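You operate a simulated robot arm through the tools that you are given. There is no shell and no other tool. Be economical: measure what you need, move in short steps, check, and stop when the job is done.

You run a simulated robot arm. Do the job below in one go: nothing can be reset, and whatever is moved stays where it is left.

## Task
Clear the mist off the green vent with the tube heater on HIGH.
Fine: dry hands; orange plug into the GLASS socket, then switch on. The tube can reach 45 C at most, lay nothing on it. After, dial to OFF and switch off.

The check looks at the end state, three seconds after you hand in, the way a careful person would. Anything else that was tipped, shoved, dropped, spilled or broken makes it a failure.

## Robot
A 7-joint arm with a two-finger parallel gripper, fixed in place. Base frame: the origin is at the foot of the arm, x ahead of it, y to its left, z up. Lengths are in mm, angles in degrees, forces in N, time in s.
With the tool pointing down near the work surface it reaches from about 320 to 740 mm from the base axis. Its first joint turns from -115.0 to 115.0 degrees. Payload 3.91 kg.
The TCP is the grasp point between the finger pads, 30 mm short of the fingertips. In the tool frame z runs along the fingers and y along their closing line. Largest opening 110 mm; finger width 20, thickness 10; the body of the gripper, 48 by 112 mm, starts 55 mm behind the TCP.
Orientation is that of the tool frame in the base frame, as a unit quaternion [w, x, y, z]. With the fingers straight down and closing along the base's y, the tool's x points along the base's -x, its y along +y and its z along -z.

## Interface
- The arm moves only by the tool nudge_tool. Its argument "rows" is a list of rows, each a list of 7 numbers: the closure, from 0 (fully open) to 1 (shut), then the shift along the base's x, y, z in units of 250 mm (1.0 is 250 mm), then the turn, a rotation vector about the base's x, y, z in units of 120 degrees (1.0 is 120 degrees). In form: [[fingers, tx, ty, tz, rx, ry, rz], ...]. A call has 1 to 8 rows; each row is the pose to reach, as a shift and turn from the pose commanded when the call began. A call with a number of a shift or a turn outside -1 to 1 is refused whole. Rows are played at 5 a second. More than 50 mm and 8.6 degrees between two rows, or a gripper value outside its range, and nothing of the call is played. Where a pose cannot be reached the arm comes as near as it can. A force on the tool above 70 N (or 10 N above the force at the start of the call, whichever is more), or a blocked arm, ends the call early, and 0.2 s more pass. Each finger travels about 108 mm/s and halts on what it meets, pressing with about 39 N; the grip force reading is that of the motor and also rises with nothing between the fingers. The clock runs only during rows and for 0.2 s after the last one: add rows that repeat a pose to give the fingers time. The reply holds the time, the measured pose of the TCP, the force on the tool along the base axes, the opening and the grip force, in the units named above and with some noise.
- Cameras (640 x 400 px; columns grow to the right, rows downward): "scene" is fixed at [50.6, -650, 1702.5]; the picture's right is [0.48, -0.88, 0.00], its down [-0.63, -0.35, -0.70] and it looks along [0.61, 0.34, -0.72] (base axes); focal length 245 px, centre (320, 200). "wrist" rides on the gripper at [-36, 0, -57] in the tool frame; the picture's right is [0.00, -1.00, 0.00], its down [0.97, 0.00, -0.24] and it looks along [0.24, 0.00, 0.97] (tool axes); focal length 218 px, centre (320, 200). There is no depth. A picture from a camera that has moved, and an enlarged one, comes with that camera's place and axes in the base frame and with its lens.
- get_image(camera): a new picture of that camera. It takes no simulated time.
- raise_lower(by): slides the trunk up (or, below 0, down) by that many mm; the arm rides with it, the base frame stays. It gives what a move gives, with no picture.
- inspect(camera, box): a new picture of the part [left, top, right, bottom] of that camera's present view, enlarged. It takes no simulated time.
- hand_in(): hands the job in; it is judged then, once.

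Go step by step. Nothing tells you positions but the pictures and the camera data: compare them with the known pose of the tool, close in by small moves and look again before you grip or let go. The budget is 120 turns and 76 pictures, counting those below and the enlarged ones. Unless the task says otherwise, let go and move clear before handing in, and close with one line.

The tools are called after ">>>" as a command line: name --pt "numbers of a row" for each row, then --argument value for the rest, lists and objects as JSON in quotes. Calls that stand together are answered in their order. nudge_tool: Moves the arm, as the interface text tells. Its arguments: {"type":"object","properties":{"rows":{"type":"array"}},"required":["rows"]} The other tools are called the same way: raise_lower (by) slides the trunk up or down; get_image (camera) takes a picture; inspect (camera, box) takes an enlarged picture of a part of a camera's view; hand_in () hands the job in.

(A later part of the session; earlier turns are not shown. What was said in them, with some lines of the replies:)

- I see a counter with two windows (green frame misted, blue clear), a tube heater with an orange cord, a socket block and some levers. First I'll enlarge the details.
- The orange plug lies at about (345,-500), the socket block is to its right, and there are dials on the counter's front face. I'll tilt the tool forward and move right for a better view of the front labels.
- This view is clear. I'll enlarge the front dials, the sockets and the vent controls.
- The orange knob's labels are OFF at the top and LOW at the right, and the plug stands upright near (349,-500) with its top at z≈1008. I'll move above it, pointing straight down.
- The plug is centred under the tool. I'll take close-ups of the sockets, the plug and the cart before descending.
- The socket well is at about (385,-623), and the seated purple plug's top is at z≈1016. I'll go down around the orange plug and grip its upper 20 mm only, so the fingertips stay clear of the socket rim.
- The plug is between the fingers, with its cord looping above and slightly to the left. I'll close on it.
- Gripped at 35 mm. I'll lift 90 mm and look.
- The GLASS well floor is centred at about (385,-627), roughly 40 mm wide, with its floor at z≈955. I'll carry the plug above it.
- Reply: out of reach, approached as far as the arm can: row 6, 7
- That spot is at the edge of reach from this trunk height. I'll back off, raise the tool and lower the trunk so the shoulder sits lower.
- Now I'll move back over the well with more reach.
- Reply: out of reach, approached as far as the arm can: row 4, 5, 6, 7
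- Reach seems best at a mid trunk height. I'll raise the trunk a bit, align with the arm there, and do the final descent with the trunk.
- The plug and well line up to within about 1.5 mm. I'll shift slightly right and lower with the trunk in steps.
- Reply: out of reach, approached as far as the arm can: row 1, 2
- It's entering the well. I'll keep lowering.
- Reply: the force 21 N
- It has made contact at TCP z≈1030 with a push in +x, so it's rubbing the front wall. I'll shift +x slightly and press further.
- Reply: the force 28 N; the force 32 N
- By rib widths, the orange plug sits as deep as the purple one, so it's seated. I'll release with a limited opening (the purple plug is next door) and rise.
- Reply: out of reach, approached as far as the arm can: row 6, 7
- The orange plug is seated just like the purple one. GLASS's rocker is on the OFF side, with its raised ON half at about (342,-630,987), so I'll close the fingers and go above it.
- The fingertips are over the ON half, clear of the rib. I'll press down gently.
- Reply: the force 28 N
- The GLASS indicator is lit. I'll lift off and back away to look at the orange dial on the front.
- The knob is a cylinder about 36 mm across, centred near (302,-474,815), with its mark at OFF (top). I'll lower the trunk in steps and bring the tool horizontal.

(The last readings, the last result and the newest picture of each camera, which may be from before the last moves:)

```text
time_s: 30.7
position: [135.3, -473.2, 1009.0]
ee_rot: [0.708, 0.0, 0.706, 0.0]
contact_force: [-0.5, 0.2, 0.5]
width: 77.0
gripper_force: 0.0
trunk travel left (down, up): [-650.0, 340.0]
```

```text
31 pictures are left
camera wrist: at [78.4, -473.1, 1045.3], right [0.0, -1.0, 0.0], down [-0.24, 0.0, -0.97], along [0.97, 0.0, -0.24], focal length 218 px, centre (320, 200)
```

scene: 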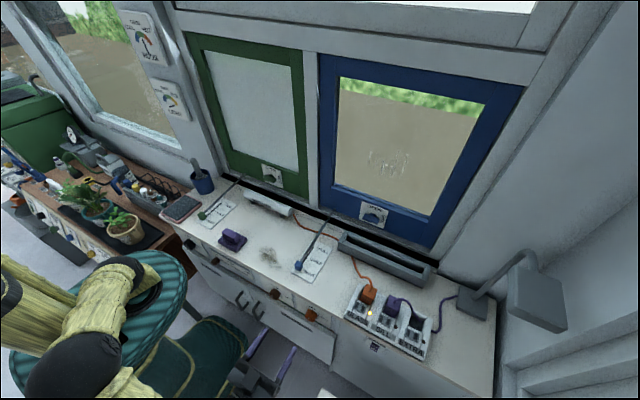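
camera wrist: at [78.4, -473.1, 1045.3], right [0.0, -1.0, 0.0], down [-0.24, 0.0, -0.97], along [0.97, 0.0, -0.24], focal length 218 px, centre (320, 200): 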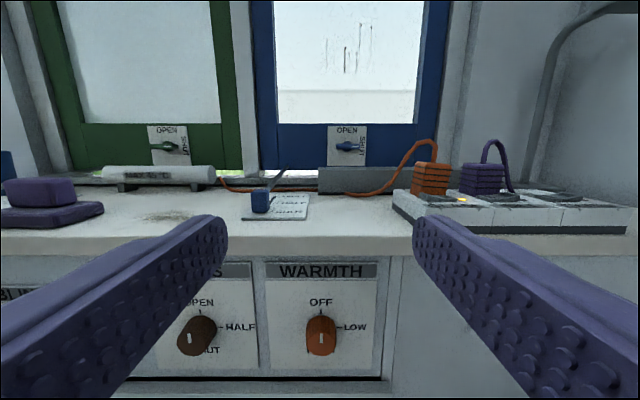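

>>> raise_lower --by -150

>>> get_image --camera "wrist"

>>> inspect --camera "wrist" --box '[200, 140, 440, 290]'

```text
time_s: 32.5
position: [135.6, -472.9, 859.2]
ee_rot: [0.707, 0.0, 0.707, 0.0]
contact_force: [-0.6, 0.4, -0.4]
width: 76.9
gripper_force: 0.0
trunk travel left (down, up): [-500.0, 490.0]
```

```text
30 pictures are left
camera wrist: at [78.8, -472.9, 895.7], right [0.0, -1.0, 0.0], down [-0.24, 0.0, -0.97], along [0.97, 0.0, -0.24], focal length 218 px, centre (320, 200)
```

wrist: 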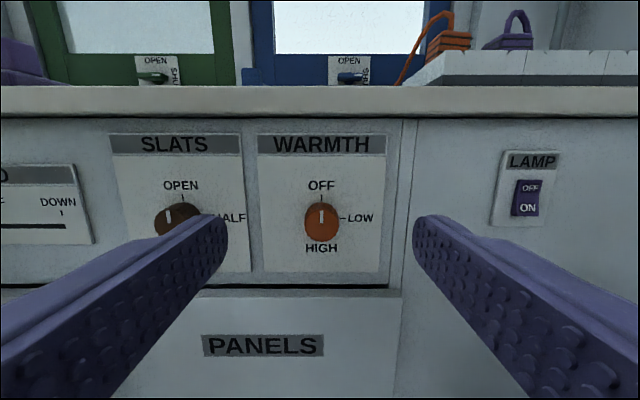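

```text
2.67 times, centred on (320, 215) of wrist
camera zoom: at [78.8, -472.9, 895.7], right [0.0, -1.0, 0.0], down [-0.24, 0.0, -0.97], along [0.97, 0.0, -0.24], focal length 582 px, centre (320, 160)
```

zoom: 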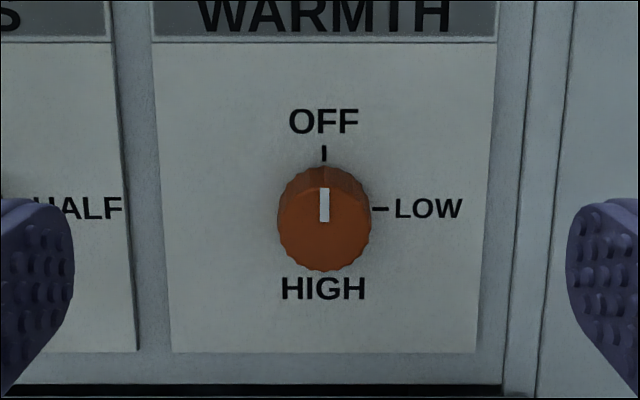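

Labels: OFF at top, LOW at right, HIGH at bottom (180° clockwise). I'll pre-rotate the gripper by -90° so that a single +180° turn does it, lining up in front of the knob.

>>> nudge_tool --pt "0.45 0 0 0 -0.07 0 0" --pt "0.45 0.02 0 -0.03 -0.14 0 0" --pt "0.45 0.05 -0.002 -0.06 -0.21 0 0" --pt "0.45 0.08 -0.004 -0.09 -0.28 0 0" --pt "0.45 0.11 -0.005 -0.12 -0.35 0 0" --pt "0.45 0.14 -0.005 -0.14 -0.42 0 0" --pt "0.45 0.17 -0.005 -0.16 -0.49 0 0" --pt "0.45 0.2 -0.005 -0.172 -0.56 0 0"

>>> nudge_tool --pt "0.45 0.04 0 0 -0.06 0 0" --pt "0.45 0.08 0 0 -0.12 0 0" --pt "0.45 0.12 0 0 -0.19 0 0" --pt "0.45 0.12 0 0 -0.19 0 0"

>>> get_image --camera "wrist"

```text
time_s: 34.2
position: [229.7, -662.8, 852.2]
ee_rot: [0.604, -0.37, 0.599, -0.375]
contact_force: [0.1, -7.8, 19.6]
width: 60.3
gripper_force: 0.1
out of reach, approached as far as the arm can: row 3, 4, 5, 6, 7, 8
trunk travel left (down, up): [-500.0, 490.0]
stopped in row 8: the force on the tool passed its limit (the readings are from after the stop); the commanded pose is now the measured one
```

```text
time_s: 35.2
position: [258.5, -663.0, 850.3]
ee_rot: [0.521, -0.481, 0.515, -0.482]
contact_force: [0.0, 0.3, 0.8]
width: 60.3
gripper_force: 0.0
out of reach, approached as far as the arm can: row 1, 2
trunk travel left (down, up): [-500.0, 490.0]
```

```text
28 pictures are left
camera wrist: at [202.9, -627.1, 852.4], right [-0.01, -0.07, 1.0], down [-0.24, -0.97, -0.07], along [0.97, -0.24, -0.01], focal length 218 px, centre (320, 200)
```

wrist: 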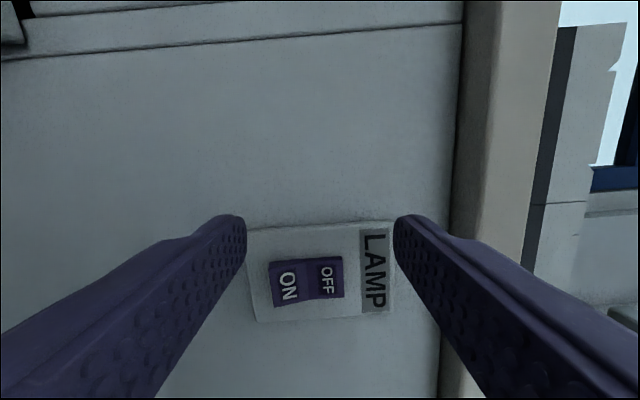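

The arm deviated sideways and touched something. I'll check for damage before doing anything else.

>>> get_image --camera "scene"

>>> inspect --camera "scene" --box '[180, 240, 420, 400]'

```text
27 pictures are left
```

scene: 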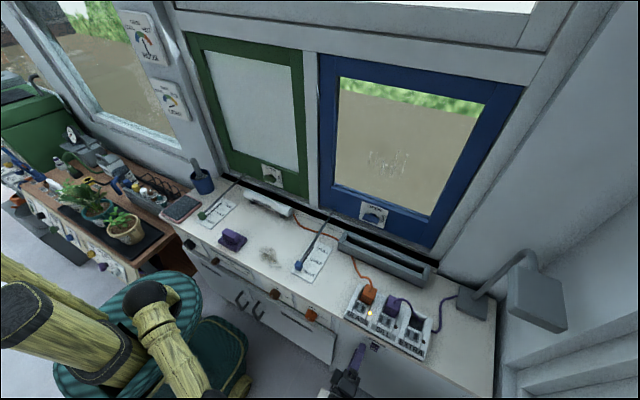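

```text
2.50 times, centred on (300, 320) of scene
camera zoom: at [50.6, -650.0, 1702.5], right [0.48, -0.88, 0.0], down [-0.63, -0.35, -0.7], along [0.61, 0.34, -0.72], focal length 611 px, centre (370, -100)
```

zoom: 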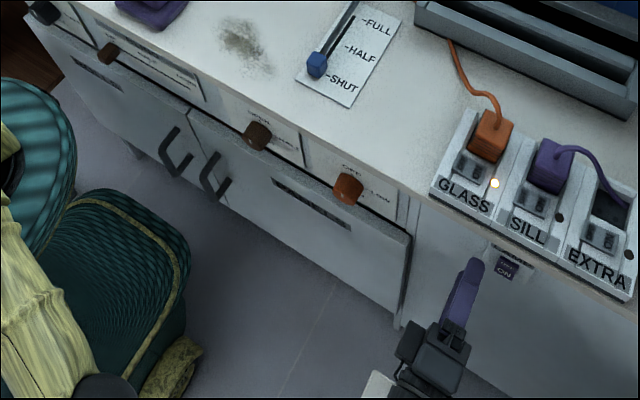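

No visible damage in this view, but the cart isn't in it. I'll raise the trunk straight up and look down at the cart.

>>> raise_lower --by 120

>>> raise_lower --by 200

>>> nudge_tool --pt "0.45 -0.08 0.08 0 0.07 0 0" --pt "0.45 -0.16 0.16 0 0.14 0 0" --pt "0.45 -0.24 0.24 0 0.21 0 0" --pt "0.45 -0.32 0.32 0 0.28 0 0" --pt "0.45 -0.38 0.42 0 0.35 0 0" --pt "0.45 -0.42 0.52 0 0.42 0 0" --pt "0.45 -0.45 0.62 0 0.49 0 0" --pt "0.45 -0.48 0.72 0 0.56 0 0"

```text
time_s: 36.7
position: [259.1, -662.7, 969.6]
ee_rot: [0.52, -0.48, 0.516, -0.482]
contact_force: [-0.2, 0.2, -0.9]
width: 60.4
gripper_force: 0.1
trunk travel left (down, up): [-620.0, 370.0]
```

```text
time_s: 38.9
position: [258.8, -663.6, 1169.6]
ee_rot: [0.521, -0.48, 0.516, -0.482]
contact_force: [-0.3, 0.1, 1.0]
width: 60.4
gripper_force: 0.1
trunk travel left (down, up): [-820.0, 170.0]
```

```text
time_s: 40.1
position: [208.8, -604.5, 1245.1]
ee_rot: [0.613, -0.321, 0.653, -0.308]
contact_force: [0.4, -0.3, 0.3]
width: 60.4
gripper_force: 0.1
out of reach, approached as far as the arm can: row 3, 4, 5, 6
trunk travel left (down, up): [-820.0, 170.0]
stopped in row 6: the arm was blocked; the commanded pose is now the measured one
```

>>> get_image --camera "scene"

>>> get_image --camera "wrist"

```text
25 pictures are left
```

scene: 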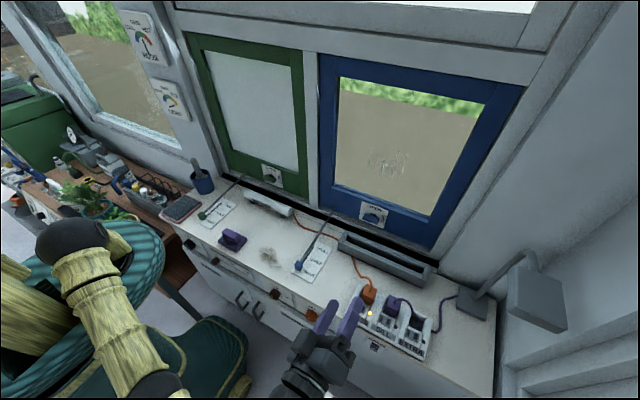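

```text
24 pictures are left
camera wrist: at [154.3, -574.5, 1270.1], right [0.04, -0.6, 0.8], down [-0.28, -0.77, -0.57], along [0.96, -0.2, -0.2], focal length 218 px, centre (320, 200)
```

wrist: 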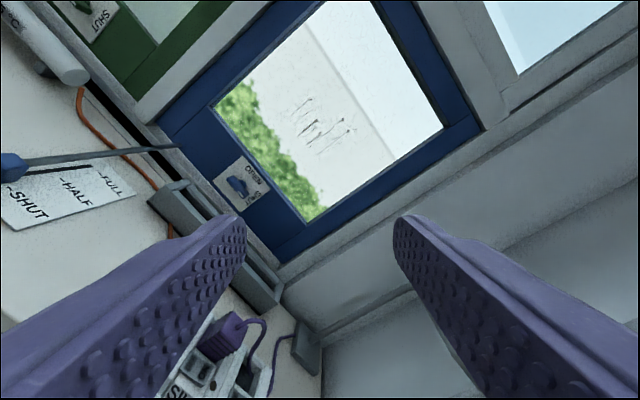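

Everything looks intact from here. I'll unwind the roll slowly in place.

>>> nudge_tool --pt "0.45 0 0 0 0.06 0 0" --pt "0.45 0 0 0 0.12 0 0" --pt "0.45 0 0 0 0.18 0 0" --pt "0.45 0 0 0 0.24 0 0" --pt "0.45 0 0 0 0.3 0 0" --pt "0.45 0 0 0 0.36 0 0" --pt "0.45 0 0 0 0.43 0 0"

>>> nudge_tool --pt "0.45 0 0 0 0 0.06 0" --pt "0.45 0 0 0 0 0.12 0" --pt "0.45 0 0 0 0 0.18 0" --pt "0.45 0 0 0 0 0.24 0" --pt "0.45 0 0 0 0 0.3 0" --pt "0.45 0 0 0 0 0.36 0" --pt "0.45 0 0 0 0 0.43 0"

>>> get_image --camera "wrist"

```text
time_s: 41.7
position: [208.7, -603.0, 1241.4]
ee_rot: [0.692, -0.019, 0.722, 0.009]
contact_force: [-0.2, 0.2, 0.2]
width: 60.3
gripper_force: 0.1
trunk travel left (down, up): [-820.0, 170.0]
```

```text
time_s: 43.3
position: [208.3, -602.4, 1241.5]
ee_rot: [0.308, -0.014, 0.951, 0.014]
contact_force: [-0.2, 0.4, 1.0]
width: 60.5
gripper_force: 0.1
trunk travel left (down, up): [-820.0, 170.0]
```

```text
23 pictures are left
camera wrist: at [204.8, -605.2, 1309.2], right [0.04, -1.0, -0.02], down [-0.93, -0.03, -0.37], along [0.37, 0.03, -0.93], focal length 218 px, centre (320, 200)
```

wrist: 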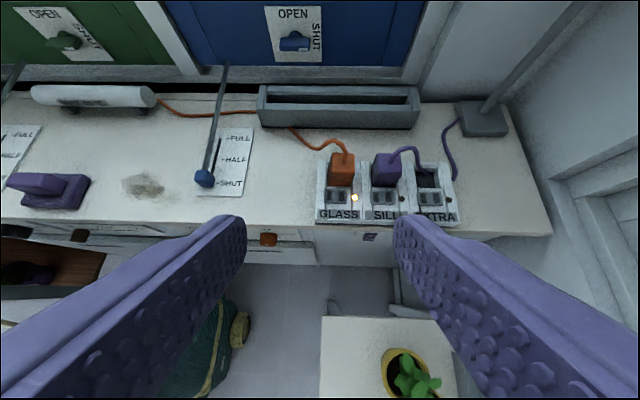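

>>> nudge_tool --pt "0.45 0 0 0 0 0.06 0" --pt "0.45 0 0 0 0 0.12 0" --pt "0.45 0 0 0 0 0.18 0" --pt "0.45 0 0 0 0 0.24 0" --pt "0.45 0 0 0 0 0.3 0"

>>> get_image --camera "wrist"

```text
time_s: 44.5
position: [209.6, -603.6, 1241.3]
ee_rot: [-0.001, -0.008, 1.0, 0.017]
contact_force: [0.4, -0.1, -1.0]
width: 60.7
gripper_force: 0.2
trunk travel left (down, up): [-820.0, 170.0]
```

```text
22 pictures are left
camera wrist: at [245.9, -604.9, 1299.3], right [0.02, -1.0, -0.04], down [-0.97, -0.03, 0.24], along [-0.24, 0.03, -0.97], focal length 218 px, centre (320, 200)
```

wrist: 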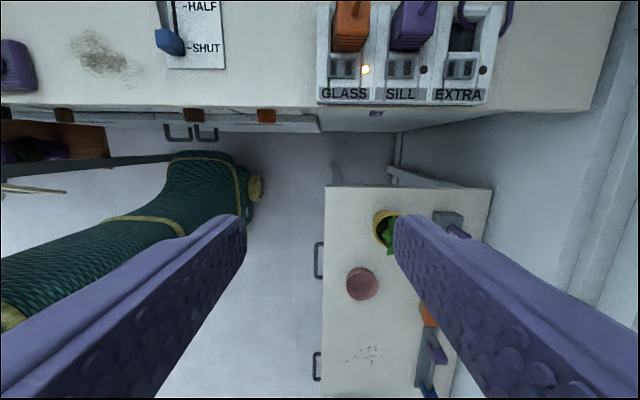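

The cart's pot and cup are upright and unmoved. I'll rehearse the dial pose higher up in free air, in the same geometry relative to the trunk, to find the usable roll range. First I'll translate and fix the small tilt.

>>> nudge_tool --pt "0.45 0 0.1 -0.05 -0.008 0 -0.004" --pt "0.45 0 0.2 -0.1 -0.016 0 -0.008" --pt "0.45 0.02 0.3 -0.15 -0.016 0 -0.008" --pt "0.45 0.04 0.4 -0.2 -0.016 0 -0.008" --pt "0.45 0.06 0.517 -0.3 -0.016 0 -0.008" --pt "0.45 0.08 0.517 -0.42 -0.016 0 -0.008"

>>> nudge_tool --pt "0.45 0 0 0 0 -0.07 0" --pt "0.45 0 0 0 0 -0.14 0" --pt "0.45 0 0 0 0 -0.21 0" --pt "0.45 0 0 0 0 -0.28 0" --pt "0.45 0 0 0 0 -0.35 0" --pt "0.45 0 0 0 0 -0.42 0" --pt "0.45 0 0 0 0 -0.49 0" --pt "0.45 0 0 0 0 -0.56 0"

>>> nudge_tool --pt "0.45 0 0 0 0 -0.06 0" --pt "0.45 0.02 0 0 0 -0.12 0" --pt "0.45 0.05 0 0 0 -0.19 0" --pt "0.45 0.08 0 0 0 -0.19 0" --pt "0.45 0.12 0 0 0 -0.19 0" --pt "0.45 0.16 0 0 0 -0.19 0" --pt "0.45 0.2 0 0 0 -0.19 0"

```text
time_s: 45.9
position: [228.6, -476.1, 1135.4]
ee_rot: [-0.001, 0.0, 1.0, 0.002]
contact_force: [-0.4, -1.2, -0.2]
width: 60.8
gripper_force: 0.1
trunk travel left (down, up): [-820.0, 170.0]
```

```text
time_s: 47.7
position: [228.4, -475.4, 1136.5]
ee_rot: [0.554, -0.001, 0.832, 0.001]
contact_force: [0.0, 0.1, -0.3]
width: 60.5
gripper_force: 0.0
trunk travel left (down, up): [-820.0, 170.0]
```

```text
time_s: 49.3
position: [278.4, -474.2, 1135.6]
ee_rot: [0.707, -0.002, 0.707, 0.001]
contact_force: [-0.4, -0.1, 0.2]
width: 60.4
gripper_force: 0.0
trunk travel left (down, up): [-820.0, 170.0]
```

Reachable here. Now I'll test negative roll.

>>> nudge_tool --pt "0.45 0 0 0 -0.06 0 0" --pt "0.45 0 0 0 -0.12 0 0" --pt "0.45 0 0 0 -0.18 0 0" --pt "0.45 0 0 0 -0.24 0 0"

```text
time_s: 50.3
position: [288.4, -534.2, 1153.9]
ee_rot: [0.684, -0.179, 0.687, -0.165]
contact_force: [-0.5, -0.3, 0.1]
width: 60.2
gripper_force: 0.1
out of reach, approached as far as the arm can: row 3, 4
trunk travel left (down, up): [-820.0, 170.0]
```

Negative roll stops around -15°. I'll return and test positive roll.

>>> nudge_tool --pt "0.45 -0.02 0.12 -0.04 0.07 0 0" --pt "0.45 -0.04 0.24 -0.07 0.14 0 0" --pt "0.45 -0.04 0.24 -0.07 0.21 0 0" --pt "0.45 -0.04 0.24 -0.07 0.28 0 0" --pt "0.45 -0.04 0.24 -0.07 0.35 0 0" --pt "0.45 -0.04 0.24 -0.07 0.42 0 0" --pt "0.45 -0.04 0.24 -0.07 0.49 0 0" --pt "0.45 -0.04 0.24 -0.07 0.56 0 0"

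>>> nudge_tool --pt "0.45 0 0 0 0.07 0 0" --pt "0.45 0 0 0 0.14 0 0" --pt "0.45 0 0 0 0.21 0 0" --pt "0.45 0 0 0 0.28 0 0" --pt "0.45 0 0 0 0.35 0 0" --pt "0.45 0 0 0 0.42 0 0" --pt "0.45 0 0 0 0.49 0 0" --pt "0.45 0 0 0 0.56 0 0"

```text
time_s: 52.1
position: [277.3, -472.7, 1135.8]
ee_rot: [0.668, 0.232, 0.667, 0.235]
contact_force: [1.0, 0.7, -0.3]
width: 60.6
gripper_force: 0.0
trunk travel left (down, up): [-820.0, 170.0]
```

```text
time_s: 53.9
position: [278.5, -472.2, 1136.0]
ee_rot: [0.428, 0.563, 0.426, 0.564]
contact_force: [-0.3, 0.9, 0.3]
width: 60.7
gripper_force: 0.0
trunk travel left (down, up): [-820.0, 170.0]
```

Positive roll is free to 105°. I'll continue toward 180°.

>>> nudge_tool --pt "0.45 0 0 0 0.07 0 0" --pt "0.45 0 0 0 0.14 0 0" --pt "0.45 0 0 0 0.21 0 0" --pt "0.45 0 0 0 0.28 0 0" --pt "0.45 0 0 0 0.35 0 0" --pt "0.45 0 0 0 0.42 0 0" --pt "0.45 0 0 0 0.49 0 0" --pt "0.45 0 0 0 0.56 0 0"

```text
time_s: 55.7
position: [277.8, -471.9, 1137.3]
ee_rot: [0.045, 0.706, 0.043, 0.706]
contact_force: [-0.3, 0.0, 0.6]
width: 60.5
gripper_force: 0.0
trunk travel left (down, up): [-820.0, 170.0]
```

>>> nudge_tool --pt "0.45 0 0 0 0.05 0 0" --pt "0.45 0 0 0 0.1 0 0" --pt "0.45 0 0 0 0.05 0 0" --pt "0.45 0 0 0 -0.01 0 0" --pt "0.45 0 0 0 -0.08 0 0" --pt "0.45 0 0 0 -0.15 0 0" --pt "0.45 0 0 0 -0.22 0 0" --pt "0.45 0 0 0 -0.29 0 0"

>>> nudge_tool --pt "0.45 0 0 0 -0.07 0 0" --pt "0.45 0 0 0 -0.14 0 0" --pt "0.45 0 0 0 -0.21 0 0" --pt "0.45 0 0 0 -0.28 0 0" --pt "0.45 0 0 0 -0.35 0 0" --pt "0.45 0 0 0 -0.42 0 0" --pt "0.45 0 0 0 -0.49 0 0" --pt "0.45 0 0 0 -0.56 0 0"

>>> nudge_tool --pt "0.45 0 0 0 -0.07 0 0" --pt "0.45 0 0 0 -0.14 0 0" --pt "0.45 -0.03 0 0 -0.21 0 0" --pt "0.45 -0.08 0 0 -0.28 0 0" --pt "0.45 -0.13 0 0 -0.35 0 0" --pt "0.45 -0.18 0 0 -0.42 0 0" --pt "0.45 -0.23 0 0 -0.49 0 0" --pt "0.45 -0.28 0 0 -0.56 0 0"

```text
time_s: 57.5
position: [278.7, -472.9, 1137.2]
ee_rot: [0.257, 0.659, 0.253, 0.66]
contact_force: [-0.5, 0.3, -0.3]
width: 60.2
gripper_force: 0.0
trunk travel left (down, up): [-820.0, 170.0]
```

```text
time_s: 59.3
position: [278.4, -473.0, 1137.1]
ee_rot: [0.578, 0.407, 0.577, 0.41]
contact_force: [-0.1, 0.1, -0.1]
width: 60.5
gripper_force: 0.1
trunk travel left (down, up): [-820.0, 170.0]
```

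```text
time_s: 61.1
position: [207.5, -473.1, 1137.4]
ee_rot: [0.707, 0.019, 0.707, 0.022]
contact_force: [0.4, -0.2, -0.8]
width: 60.5
gripper_force: 0.1
trunk travel left (down, up): [-820.0, 170.0]
```

Roll 0→185° is available, so one grip will do. I'll lower the trunk so the tool is at the knob's height.

>>> raise_lower --by -160

>>> raise_lower --by -161

>>> nudge_tool --pt "0.45 0.02 -0.004 0 -0.027 0 0" --pt "0.45 0.05 -0.004 0 -0.027 0 0" --pt "0.45 0.08 -0.004 0 -0.027 0 0"

>>> get_image --camera "wrist"

```text
time_s: 62.9
position: [208.0, -471.4, 976.5]
ee_rot: [0.707, 0.022, 0.707, 0.023]
contact_force: [0.3, 0.2, -0.7]
width: 60.2
gripper_force: 0.0
trunk travel left (down, up): [-660.0, 330.0]
```

```text
time_s: 64.8
position: [208.4, -473.3, 814.5]
ee_rot: [0.707, 0.022, 0.707, 0.023]
contact_force: [0.2, -0.5, -0.3]
width: 60.5
gripper_force: 0.2
trunk travel left (down, up): [-499.0, 491.0]
```

```text
time_s: 65.6
position: [227.2, -474.3, 815.6]
ee_rot: [0.707, 0.0, 0.707, 0.003]
contact_force: [0.1, 0.5, -0.8]
width: 60.7
gripper_force: 0.0
trunk travel left (down, up): [-499.0, 491.0]
```

```text
21 pictures are left
camera wrist: at [171.4, -474.5, 851.7], right [0.0, -1.0, -0.01], down [-0.24, 0.01, -0.97], along [0.97, 0.0, -0.24], focal length 218 px, centre (320, 200)
```

wrist: 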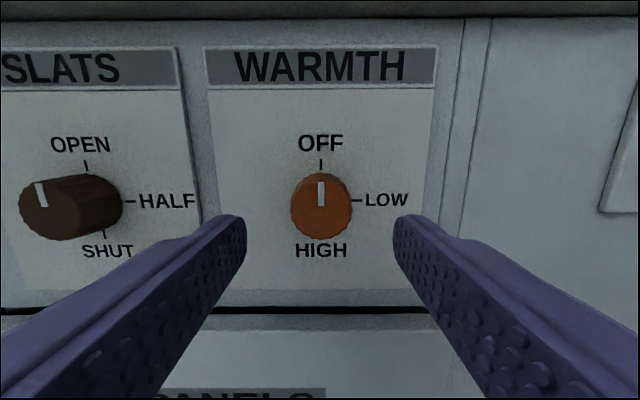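

Lined up with the knob. I'll advance so the fingers straddle it, then close.

>>> nudge_tool --pt "0.45 0.05 -0.002 0.005 0 0 0" --pt "0.45 0.1 -0.002 0.005 0 0 0" --pt "0.45 0.15 -0.002 0.005 0 0 0" --pt "0.45 0.2 -0.002 0.005 0 0 0"

>>> get_image --camera "wrist"

```text
time_s: 66.6
position: [278.5, -475.0, 818.2]
ee_rot: [0.707, 0.0, 0.707, 0.004]
contact_force: [0.3, -0.3, -0.1]
width: 60.5
gripper_force: 0.1
trunk travel left (down, up): [-499.0, 491.0]
```

```text
20 pictures are left
camera wrist: at [221.8, -475.4, 853.8], right [0.0, -1.0, -0.01], down [-0.24, 0.0, -0.97], along [0.97, 0.0, -0.24], focal length 218 px, centre (320, 200)
```

wrist: 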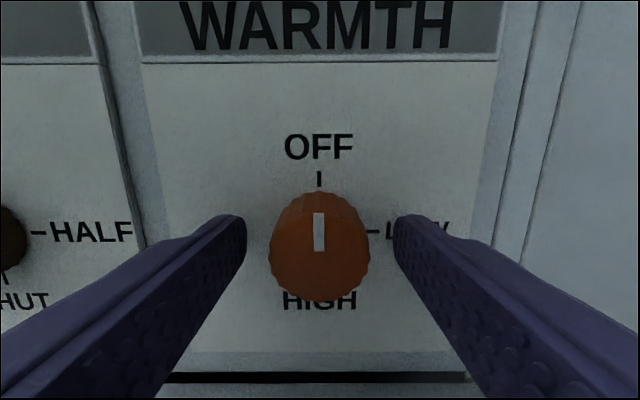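

>>> nudge_tool --pt "0.6 0 0 0 0 0 0" --pt "1 0 0 0 0 0 0" --pt "1 0 0 0 0 0 0"

>>> nudge_tool --pt "1 0 0 0 0.06 0 0" --pt "1 0 0 0 0.12 0 0" --pt "1 0 0 0 0.18 0 0"

>>> get_image --camera "wrist"

```text
time_s: 67.4
position: [278.0, -475.3, 817.1]
ee_rot: [0.707, -0.001, 0.707, 0.004]
contact_force: [1.1, 1.1, 0.6]
width: 36.6
gripper_force: 45.0
trunk travel left (down, up): [-499.0, 491.0]
```

```text
time_s: 68.2
position: [278.6, -476.0, 818.0]
ee_rot: [0.694, 0.134, 0.694, 0.136]
contact_force: [6.9, -10.2, 2.4]
width: 36.8
gripper_force: 45.3
trunk travel left (down, up): [-499.0, 491.0]
```

```text
19 pictures are left
camera wrist: at [221.7, -489.1, 850.9], right [0.0, -0.93, -0.37], down [-0.24, 0.36, -0.9], along [0.97, 0.09, -0.22], focal length 218 px, centre (320, 200)
```

wrist: 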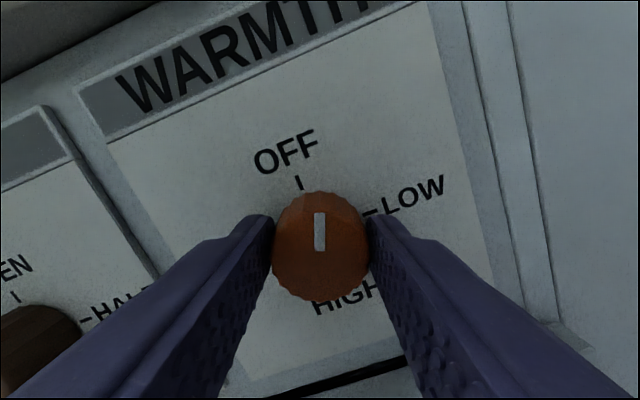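

The knob turns with the gripper. I'll continue to HIGH.

>>> nudge_tool --pt "1 0 0 0 0.06 0 0" --pt "1 0 0 0 0.12 0 0" --pt "1 0 0 0 0.18 0 0" --pt "1 0 0 0 0.24 0 0" --pt "1 0 0 0 0.3 0 0" --pt "1 0 0 0 0.36 0 0" --pt "1 0 0 0 0.42 0 0" --pt "1 0 0 0 0.48 0 0"

>>> nudge_tool --pt "1 0 0 0 0.06 0 0" --pt "1 0 0 0 0.12 0 0" --pt "1 0 0 0 0.18 0 0" --pt "1 0 0 0 0.24 0 0" --pt "1 0 0 0 0.3 0 0" --pt "1 0 0 0 0.36 0 0" --pt "1 0 0 0 0.42 0 0" --pt "1 0 0 0 0.48 0 0"

>>> nudge_tool --pt "1 0 0 0 0.06 0 0" --pt "1 0 0 0 0.12 0 0" --pt "1 0 0 0 0.18 0 0" --pt "1 0 0 0 0.24 0 0" --pt "1 0 0 0 0.3 0 0" --pt "1 0 0 0 0.36 0 0"

>>> get_image --camera "wrist"

```text
time_s: 70.0
position: [277.7, -476.6, 814.5]
ee_rot: [0.544, 0.453, 0.542, 0.453]
contact_force: [10.6, -30.1, 1.2]
width: 36.8
gripper_force: 44.9
trunk travel left (down, up): [-499.0, 491.0]
```

```text
time_s: 71.8
position: [277.1, -476.1, 813.2]
ee_rot: [0.257, 0.66, 0.257, 0.658]
contact_force: [0.8, -20.0, -20.0]
width: 37.0
gripper_force: 45.1
trunk travel left (down, up): [-499.0, 491.0]
```

```text
time_s: 73.2
position: [277.9, -474.6, 813.2]
ee_rot: [-0.004, 0.71, -0.004, 0.704]
contact_force: [-3.2, 6.1, -35.4]
width: 36.9
gripper_force: 45.0
trunk travel left (down, up): [-499.0, 491.0]
```

```text
18 pictures are left
camera wrist: at [221.2, -474.0, 778.9], right [0.0, 1.0, 0.01], down [-0.23, -0.01, 0.97], along [0.97, -0.01, 0.23], focal length 218 px, centre (320, 200)
```

wrist: 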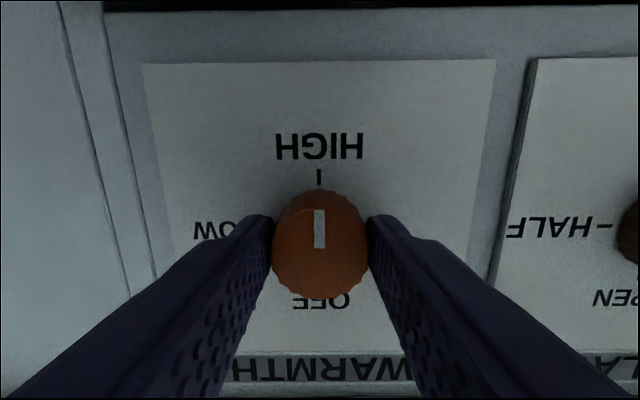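

The dial points to HIGH. I'll hold here, easing the side load, and wait for the mist to clear.

>>> nudge_tool --pt "1 0 0 -0.012 0 0 0" --pt "1 0 0 -0.012 0 0 0" --pt "1 0 0 -0.012 0 0 0" --pt "1 0 0 -0.012 0 0 0" --pt "1 0 0 -0.012 0 0 0" --pt "1 0 0 -0.012 0 0 0" --pt "1 0 0 -0.012 0 0 0" --pt "1 0 0 -0.012 0 0 0"

>>> nudge_tool --pt "1 0 0 0 0 0 0" --pt "1 0 0 0 0 0 0" --pt "1 0 0 0 0 0 0" --pt "1 0 0 0 0 0 0" --pt "1 0 0 0 0 0 0" --pt "1 0 0 0 0 0 0" --pt "1 0 0 0 0 0 0" --pt "1 0 0 0 0 0 0"

>>> nudge_tool --pt "1 0 0 0 0 0 0" --pt "1 0 0 0 0 0 0" --pt "1 0 0 0 0 0 0" --pt "1 0 0 0 0 0 0" --pt "1 0 0 0 0 0 0" --pt "1 0 0 0 0 0 0" --pt "1 0 0 0 0 0 0" --pt "1 0 0 0 0 0 0"

>>> get_image --camera "scene"

```text
time_s: 75.0
position: [277.6, -474.6, 814.5]
ee_rot: [-0.001, 0.707, -0.002, 0.707]
contact_force: [-4.6, 2.6, -11.1]
width: 36.8
gripper_force: 45.0
trunk travel left (down, up): [-499.0, 491.0]
```

```text
time_s: 76.8
position: [277.5, -475.5, 814.1]
ee_rot: [-0.001, 0.707, -0.003, 0.707]
contact_force: [-7.2, 2.5, -3.9]
width: 36.9
gripper_force: 44.7
trunk travel left (down, up): [-499.0, 491.0]
```

```text
time_s: 78.6
position: [278.4, -474.7, 815.0]
ee_rot: [-0.001, 0.707, -0.002, 0.707]
contact_force: [2.0, -6.9, 2.9]
width: 37.0
gripper_force: 45.4
trunk travel left (down, up): [-499.0, 491.0]
```

```text
17 pictures are left
```

scene: 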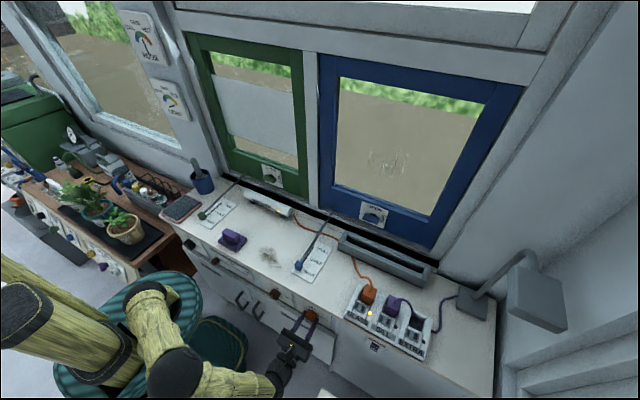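

The mist is clearing from top and bottom, so I'll keep waiting.

>>> nudge_tool --pt "1 0 0 0 0 0 0" --pt "1 0 0 0 0 0 0" --pt "1 0 0 0 0 0 0" --pt "1 0 0 0 0 0 0" --pt "1 0 0 0 0 0 0" --pt "1 0 0 0 0 0 0" --pt "1 0 0 0 0 0 0" --pt "1 0 0 0 0 0 0"

>>> nudge_tool --pt "1 0 0 0 0 0 0" --pt "1 0 0 0 0 0 0" --pt "1 0 0 0 0 0 0" --pt "1 0 0 0 0 0 0" --pt "1 0 0 0 0 0 0" --pt "1 0 0 0 0 0 0" --pt "1 0 0 0 0 0 0" --pt "1 0 0 0 0 0 0"

>>> nudge_tool --pt "1 0 0 0 0 0 0" --pt "1 0 0 0 0 0 0" --pt "1 0 0 0 0 0 0" --pt "1 0 0 0 0 0 0" --pt "1 0 0 0 0 0 0" --pt "1 0 0 0 0 0 0" --pt "1 0 0 0 0 0 0" --pt "1 0 0 0 0 0 0"

>>> inspect --camera "scene" --box '[170, 20, 330, 220]'

```text
time_s: 80.4
position: [277.8, -473.9, 814.2]
ee_rot: [-0.001, 0.707, -0.002, 0.707]
contact_force: [1.2, -9.0, 5.9]
width: 36.7
gripper_force: 45.0
trunk travel left (down, up): [-499.0, 491.0]
```

```text
time_s: 82.2
position: [277.6, -475.0, 813.7]
ee_rot: [-0.002, 0.707, -0.003, 0.707]
contact_force: [0.6, -10.4, 7.0]
width: 36.8
gripper_force: 45.2
trunk travel left (down, up): [-499.0, 491.0]
```

```text
time_s: 84.0
position: [277.0, -474.4, 813.4]
ee_rot: [-0.001, 0.707, -0.001, 0.707]
contact_force: [1.3, -10.4, 8.0]
width: 37.1
gripper_force: 45.0
trunk travel left (down, up): [-499.0, 491.0]
```

```text
2.00 times, centred on (250, 120) of scene
camera zoom: at [50.6, -650.0, 1702.5], right [0.48, -0.88, 0.0], down [-0.63, -0.35, -0.7], along [0.61, 0.34, -0.72], focal length 489 px, centre (460, 360)
```

zoom: 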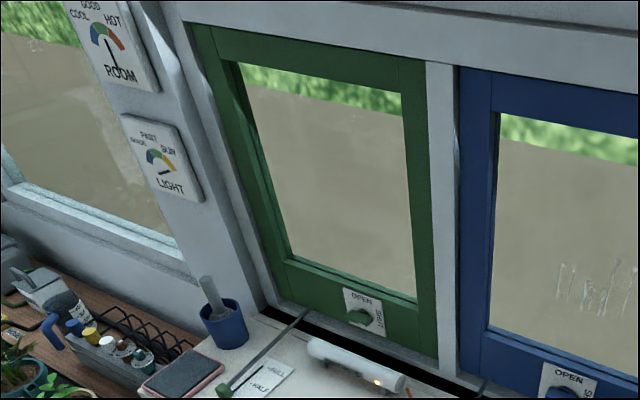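

The green vent is clear. I'll turn the dial back to OFF.

>>> nudge_tool --pt "1 0 0 0 -0.06 0 0" --pt "1 0 0 0 -0.12 0 0" --pt "1 0 0 0 -0.18 0 0" --pt "1 0 0 0 -0.24 0 0" --pt "1 0 0 0 -0.3 0 0" --pt "1 0 0 0 -0.36 0 0" --pt "1 0 0 0 -0.42 0 0" --pt "1 0 0 0 -0.48 0 0"

>>> nudge_tool --pt "1 0 0 0 -0.06 0 0" --pt "1 0 0 0 -0.12 0 0" --pt "1 0 0 0 -0.18 0 0" --pt "1 0 0 0 -0.24 0 0" --pt "1 0 0 0 -0.3 0 0" --pt "1 0 0 0 -0.36 0 0" --pt "1 0 0 0 -0.42 0 0" --pt "1 0 0 0 -0.48 0 0"

>>> nudge_tool --pt "1 0 0 0 -0.06 0 0" --pt "1 0 0 0 -0.12 0 0" --pt "1 0 0 0 -0.18 0 0" --pt "1 0 0 0 -0.24 0 0" --pt "1 0 0 0 -0.3 0 0" --pt "1 0 0 0 -0.36 0 0" --pt "1 0 0 0 -0.42 0 0" --pt "1 0 0 0 -0.48 0 0"

>>> nudge_tool --pt "1 0 0 0 -0.03 0 0" --pt "1 0 0 0 -0.06 0 0" --pt "1 0 0 0 -0.06 0 0"

>>> get_image --camera "wrist"

```text
time_s: 85.8
position: [278.6, -475.7, 814.5]
ee_rot: [0.341, 0.619, 0.338, 0.621]
contact_force: [6.6, -21.3, 15.7]
width: 36.9
gripper_force: 45.1
trunk travel left (down, up): [-499.0, 491.0]
```

```text
time_s: 87.6
position: [277.1, -473.4, 814.5]
ee_rot: [0.598, 0.379, 0.595, 0.381]
contact_force: [5.2, -13.2, 21.5]
width: 36.5
gripper_force: 42.4
trunk travel left (down, up): [-499.0, 491.0]
```

```text
time_s: 89.4
position: [277.2, -474.5, 812.9]
ee_rot: [0.705, 0.047, 0.706, 0.048]
contact_force: [3.7, -1.8, -4.3]
width: 36.4
gripper_force: 45.5
trunk travel left (down, up): [-499.0, 491.0]
```

```text
time_s: 90.2
position: [276.7, -476.3, 814.5]
ee_rot: [0.707, 0.002, 0.707, 0.002]
contact_force: [2.1, -3.5, 1.0]
width: 36.9
gripper_force: 45.1
trunk travel left (down, up): [-499.0, 491.0]
```

```text
15 pictures are left
camera wrist: at [220.7, -475.0, 850.8], right [0.0, -1.0, 0.0], down [-0.24, 0.0, -0.97], along [0.97, 0.0, -0.24], focal length 218 px, centre (320, 200)
```

wrist: 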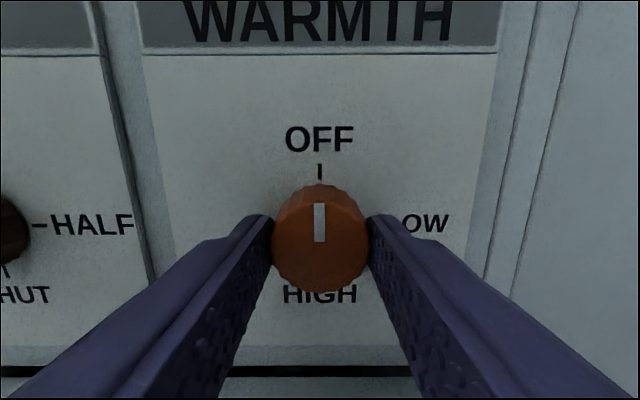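

The dial is back at OFF. I'll release, back away and raise the trunk.

>>> nudge_tool --pt "0.45 0 0 0 0 0 0" --pt "0.45 0 0 0 0 0 0" --pt "0.45 -0.06 0 0 0 0 0" --pt "0.45 -0.14 0 0 0 0 0" --pt "0.45 -0.22 0 0 0 0 0" --pt "0.45 -0.3 0 0 0 0 0"

>>> raise_lower --by 160

>>> raise_lower --by 180

>>> nudge_tool --pt "0.7 0.02 0 0 0 0.07 0" --pt "1 0.04 0 0 0 0.14 0" --pt "1 0.06 0 0 0 0.21 0" --pt "1 0.08 0 0 0 0.28 0" --pt "1 0.1 0 0 0 0.35 0" --pt "1 0.1 0 0 0 0.42 0" --pt "1 0.1 0 0 0 0.49 0" --pt "1 0.1 0 0 0 0.56 0"

>>> nudge_tool --pt "1 0.05 -0.08 0 0 0.06 0" --pt "1 0.1 -0.16 0 0 0.12 0" --pt "1 0.15 -0.24 0 0 0.19 0" --pt "1 0.2 -0.32 0 0 0.19 0" --pt "1 0.25 -0.4 0 0 0.19 0" --pt "1 0.3 -0.48 0 0 0.19 0" --pt "1 0.34 -0.53 0 0 0.19 0"

>>> get_image --camera "wrist"

```text
time_s: 91.6
position: [201.8, -474.6, 813.9]
ee_rot: [0.707, 0.0, 0.707, 0.003]
contact_force: [-0.9, -0.1, -0.2]
width: 60.8
gripper_force: 0.0
trunk travel left (down, up): [-499.0, 491.0]
```

```text
time_s: 93.4
position: [203.1, -473.7, 973.5]
ee_rot: [0.707, 0.0, 0.707, 0.004]
contact_force: [-0.3, -0.1, 0.5]
width: 60.5
gripper_force: 0.0
trunk travel left (down, up): [-659.0, 331.0]
```

```text
time_s: 95.4
position: [201.2, -474.1, 1153.6]
ee_rot: [0.707, 0.001, 0.707, 0.003]
contact_force: [-0.2, -0.6, -0.4]
width: 60.3
gripper_force: 0.0
trunk travel left (down, up): [-839.0, 151.0]
```

```text
time_s: 97.2
position: [228.6, -474.7, 1154.5]
ee_rot: [0.197, 0.002, 0.98, 0.001]
contact_force: [-0.4, 0.3, -0.3]
width: 0.0
gripper_force: 37.5
trunk travel left (down, up): [-839.0, 151.0]
```

```text
time_s: 98.8
position: [314.1, -605.6, 1155.2]
ee_rot: [0.0, 0.002, 1.0, 0.001]
contact_force: [-0.5, 0.2, -0.2]
width: 0.0
gripper_force: 38.0
trunk travel left (down, up): [-839.0, 151.0]
```

```text
14 pictures are left
camera wrist: at [348.8, -606.3, 1211.3], right [-0.01, -1.0, 0.0], down [-0.97, 0.0, 0.24], along [-0.24, 0.0, -0.97], focal length 218 px, centre (320, 200)
```

wrist: 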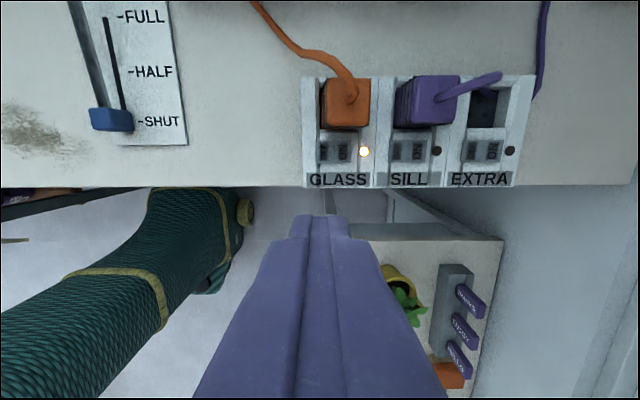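

I'll press the OFF half of the GLASS rocker (about (344,-611)) the same way.

>>> nudge_tool --pt "1 0.06 -0.01 0 0 0 0" --pt "1 0.121 -0.02 0 0 0 0" --pt "1 0.121 -0.02 -0.12 0 0 0" --pt "1 0.121 -0.02 -0.25 0 0 0" --pt "1 0.121 -0.02 -0.38 0 0 0" --pt "1 0.121 -0.02 -0.466 0 0 0" --pt "1 0.121 -0.02 -0.466 0 0 0"

>>> inspect --camera "wrist" --box '[220, 120, 460, 320]'

```text
time_s: 100.4
position: [341.3, -610.1, 1036.6]
ee_rot: [0.0, 0.002, 1.0, 0.0]
contact_force: [-0.1, -0.1, 0.5]
width: 0.1
gripper_force: 37.9
trunk travel left (down, up): [-839.0, 151.0]
```

```text
2.00 times, centred on (340, 220) of wrist
camera zoom: at [378.0, -610.5, 1094.0], right [-0.01, -1.0, 0.0], down [-0.97, 0.0, 0.24], along [-0.24, 0.0, -0.97], focal length 436 px, centre (280, 160)
```

zoom: 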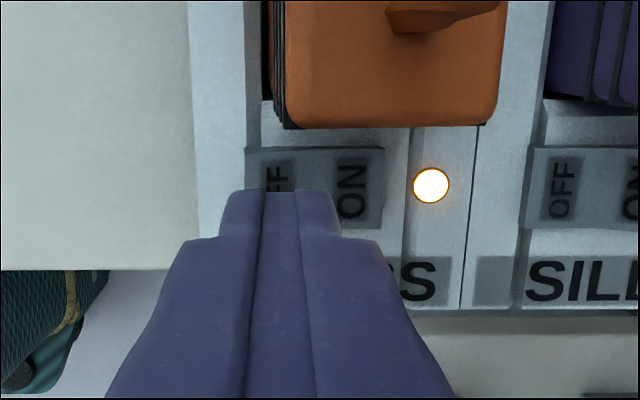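

>>> nudge_tool --pt "1 0.008 0.004 -0.04 0 0 0" --pt "1 0.008 0.004 -0.06 0 0 0" --pt "1 0.008 0.004 -0.08 0 0 0" --pt "1 0.008 0.004 -0.095 0 0 0" --pt "1 0.008 0.004 -0.108 0 0 0"

>>> inspect --camera "wrist" --box '[220, 120, 460, 320]'

```text
time_s: 101.6
position: [343.3, -609.6, 1016.8]
ee_rot: [0.003, 0.003, 1.0, -0.002]
contact_force: [-1.7, 5.7, 28.3]
width: 0.2
gripper_force: 37.9
trunk travel left (down, up): [-839.0, 151.0]
```

```text
2.00 times, centred on (340, 220) of wrist
camera zoom: at [380.6, -608.2, 1073.9], right [-0.01, -1.0, 0.0], down [-0.97, 0.01, 0.24], along [-0.24, 0.0, -0.97], focal length 436 px, centre (280, 160)
```

zoom: 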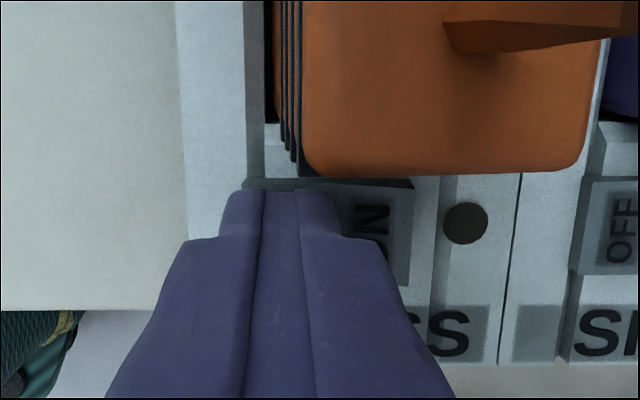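

The indicator is dark, so the socket is off. I'll lift clear and do a final check.

>>> nudge_tool --pt "1 0 0 0.06 0 0 0" --pt "1 0 0 0.2 0 0 0" --pt "1 0 0 0.38 0 0 0" --pt "1 -0.08 0.08 0.55 0 0 0" --pt "1 -0.16 0.2 0.65 0 0 0" --pt "1 -0.26 0.32 0.72 0 0 0" --pt "1 -0.36 0.44 0.78 0 0 0" --pt "1 -0.46 0.56 0.8 0 0 0"

>>> get_image --camera "wrist"

>>> get_image --camera "scene"

>>> inspect --camera "scene" --box '[240, 220, 440, 370]'

```text
refused: row 4 steps farther than a row can; nothing moved
```

```text
11 pictures are left
camera wrist: at [380.6, -608.2, 1073.9], right [-0.01, -1.0, 0.0], down [-0.97, 0.01, 0.24], along [-0.24, 0.0, -0.97], focal length 218 px, centre (320, 200)
```

wrist: 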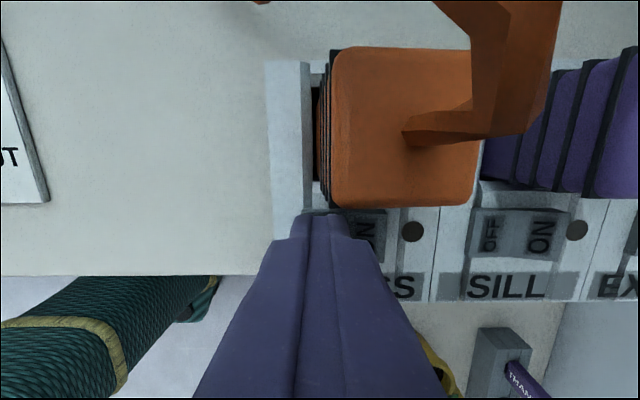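

```text
10 pictures are left
```

scene: 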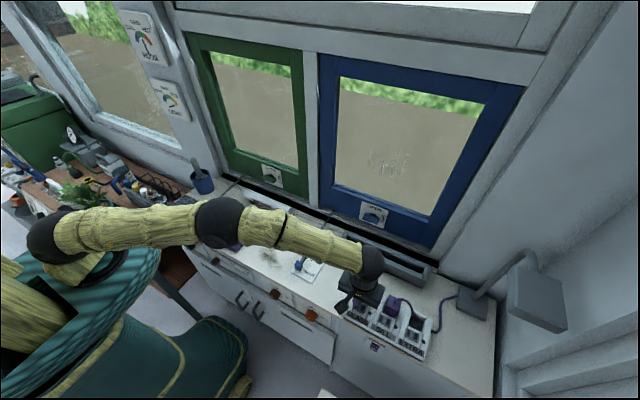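

```text
2.67 times, centred on (340, 295) of scene
camera zoom: at [50.6, -650.0, 1702.5], right [0.48, -0.88, 0.0], down [-0.63, -0.35, -0.7], along [0.61, 0.34, -0.72], focal length 652 px, centre (267, -53)
```

zoom: 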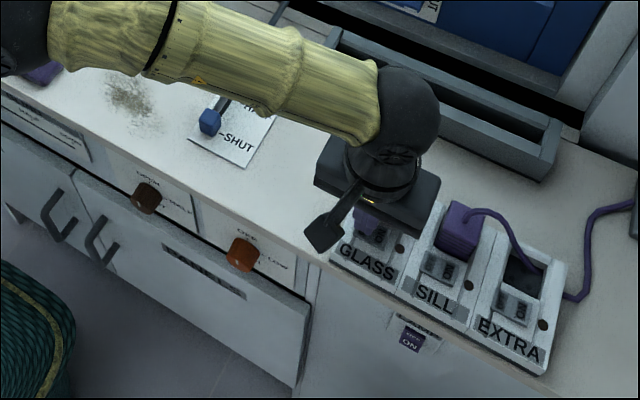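

The move was refused for one overlong row, so I'll lift with smaller steps.

>>> nudge_tool --pt "1 0 0 0.06 0 0 0" --pt "1 0 0 0.18 0 0 0" --pt "1 0 0 0.32 0 0 0" --pt "1 -0.06 0.06 0.46 0 0 0" --pt "1 -0.14 0.16 0.56 0 0 0" --pt "1 -0.24 0.28 0.64 0 0 0" --pt "1 -0.34 0.4 0.7 0 0 0" --pt "1 -0.44 0.52 0.74 0 0 0"

>>> get_image --camera "wrist"

>>> get_image --camera "scene"

>>> inspect --camera "scene" --box '[260, 220, 440, 370]'

```text
time_s: 103.4
position: [234.6, -482.2, 1196.2]
ee_rot: [0.001, 0.002, 1.0, 0.001]
contact_force: [0.3, 0.3, -0.9]
width: 0.0
gripper_force: 37.3
trunk travel left (down, up): [-839.0, 151.0]
```

```text
8 pictures are left
camera wrist: at [270.5, -482.1, 1253.7], right [-0.01, -1.0, 0.0], down [-0.97, 0.0, 0.24], along [-0.24, 0.0, -0.97], focal length 218 px, centre (320, 200)
```

wrist: 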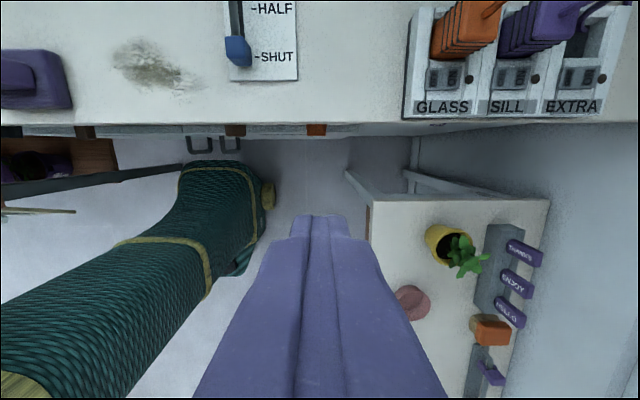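

```text
7 pictures are left
```

scene: 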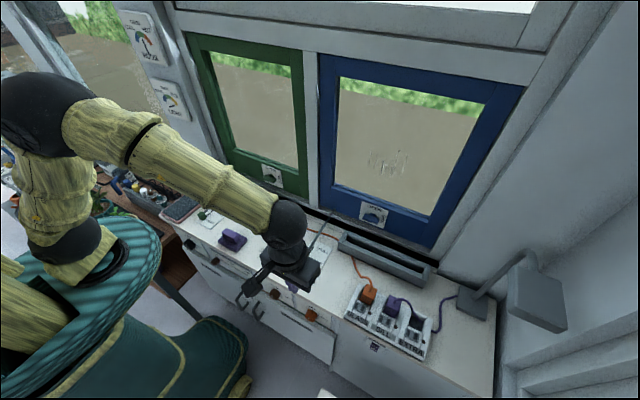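

```text
2.67 times, centred on (350, 295) of scene
camera zoom: at [50.6, -650.0, 1702.5], right [0.48, -0.88, 0.0], down [-0.63, -0.35, -0.7], along [0.61, 0.34, -0.72], focal length 652 px, centre (240, -53)
```

zoom: 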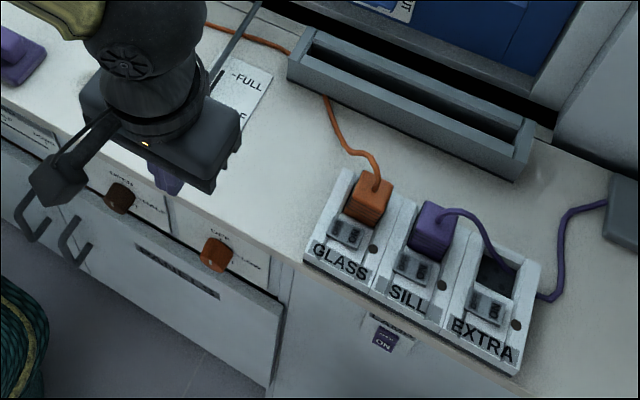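

The vent is clear, the dial is at OFF, the GLASS switch is off with its lamp dark, and everything else looks unmoved. I'm handing in.

>>> hand_in

```text
The job is handed in.
```

The green vent is clear of mist; the orange plug is still in the GLASS socket, the dial is at OFF and the socket is switched off. Once, while I was lining up for the dial, the arm swung off course and touched something near the cart; the later pictures show nothing moved or tipped.
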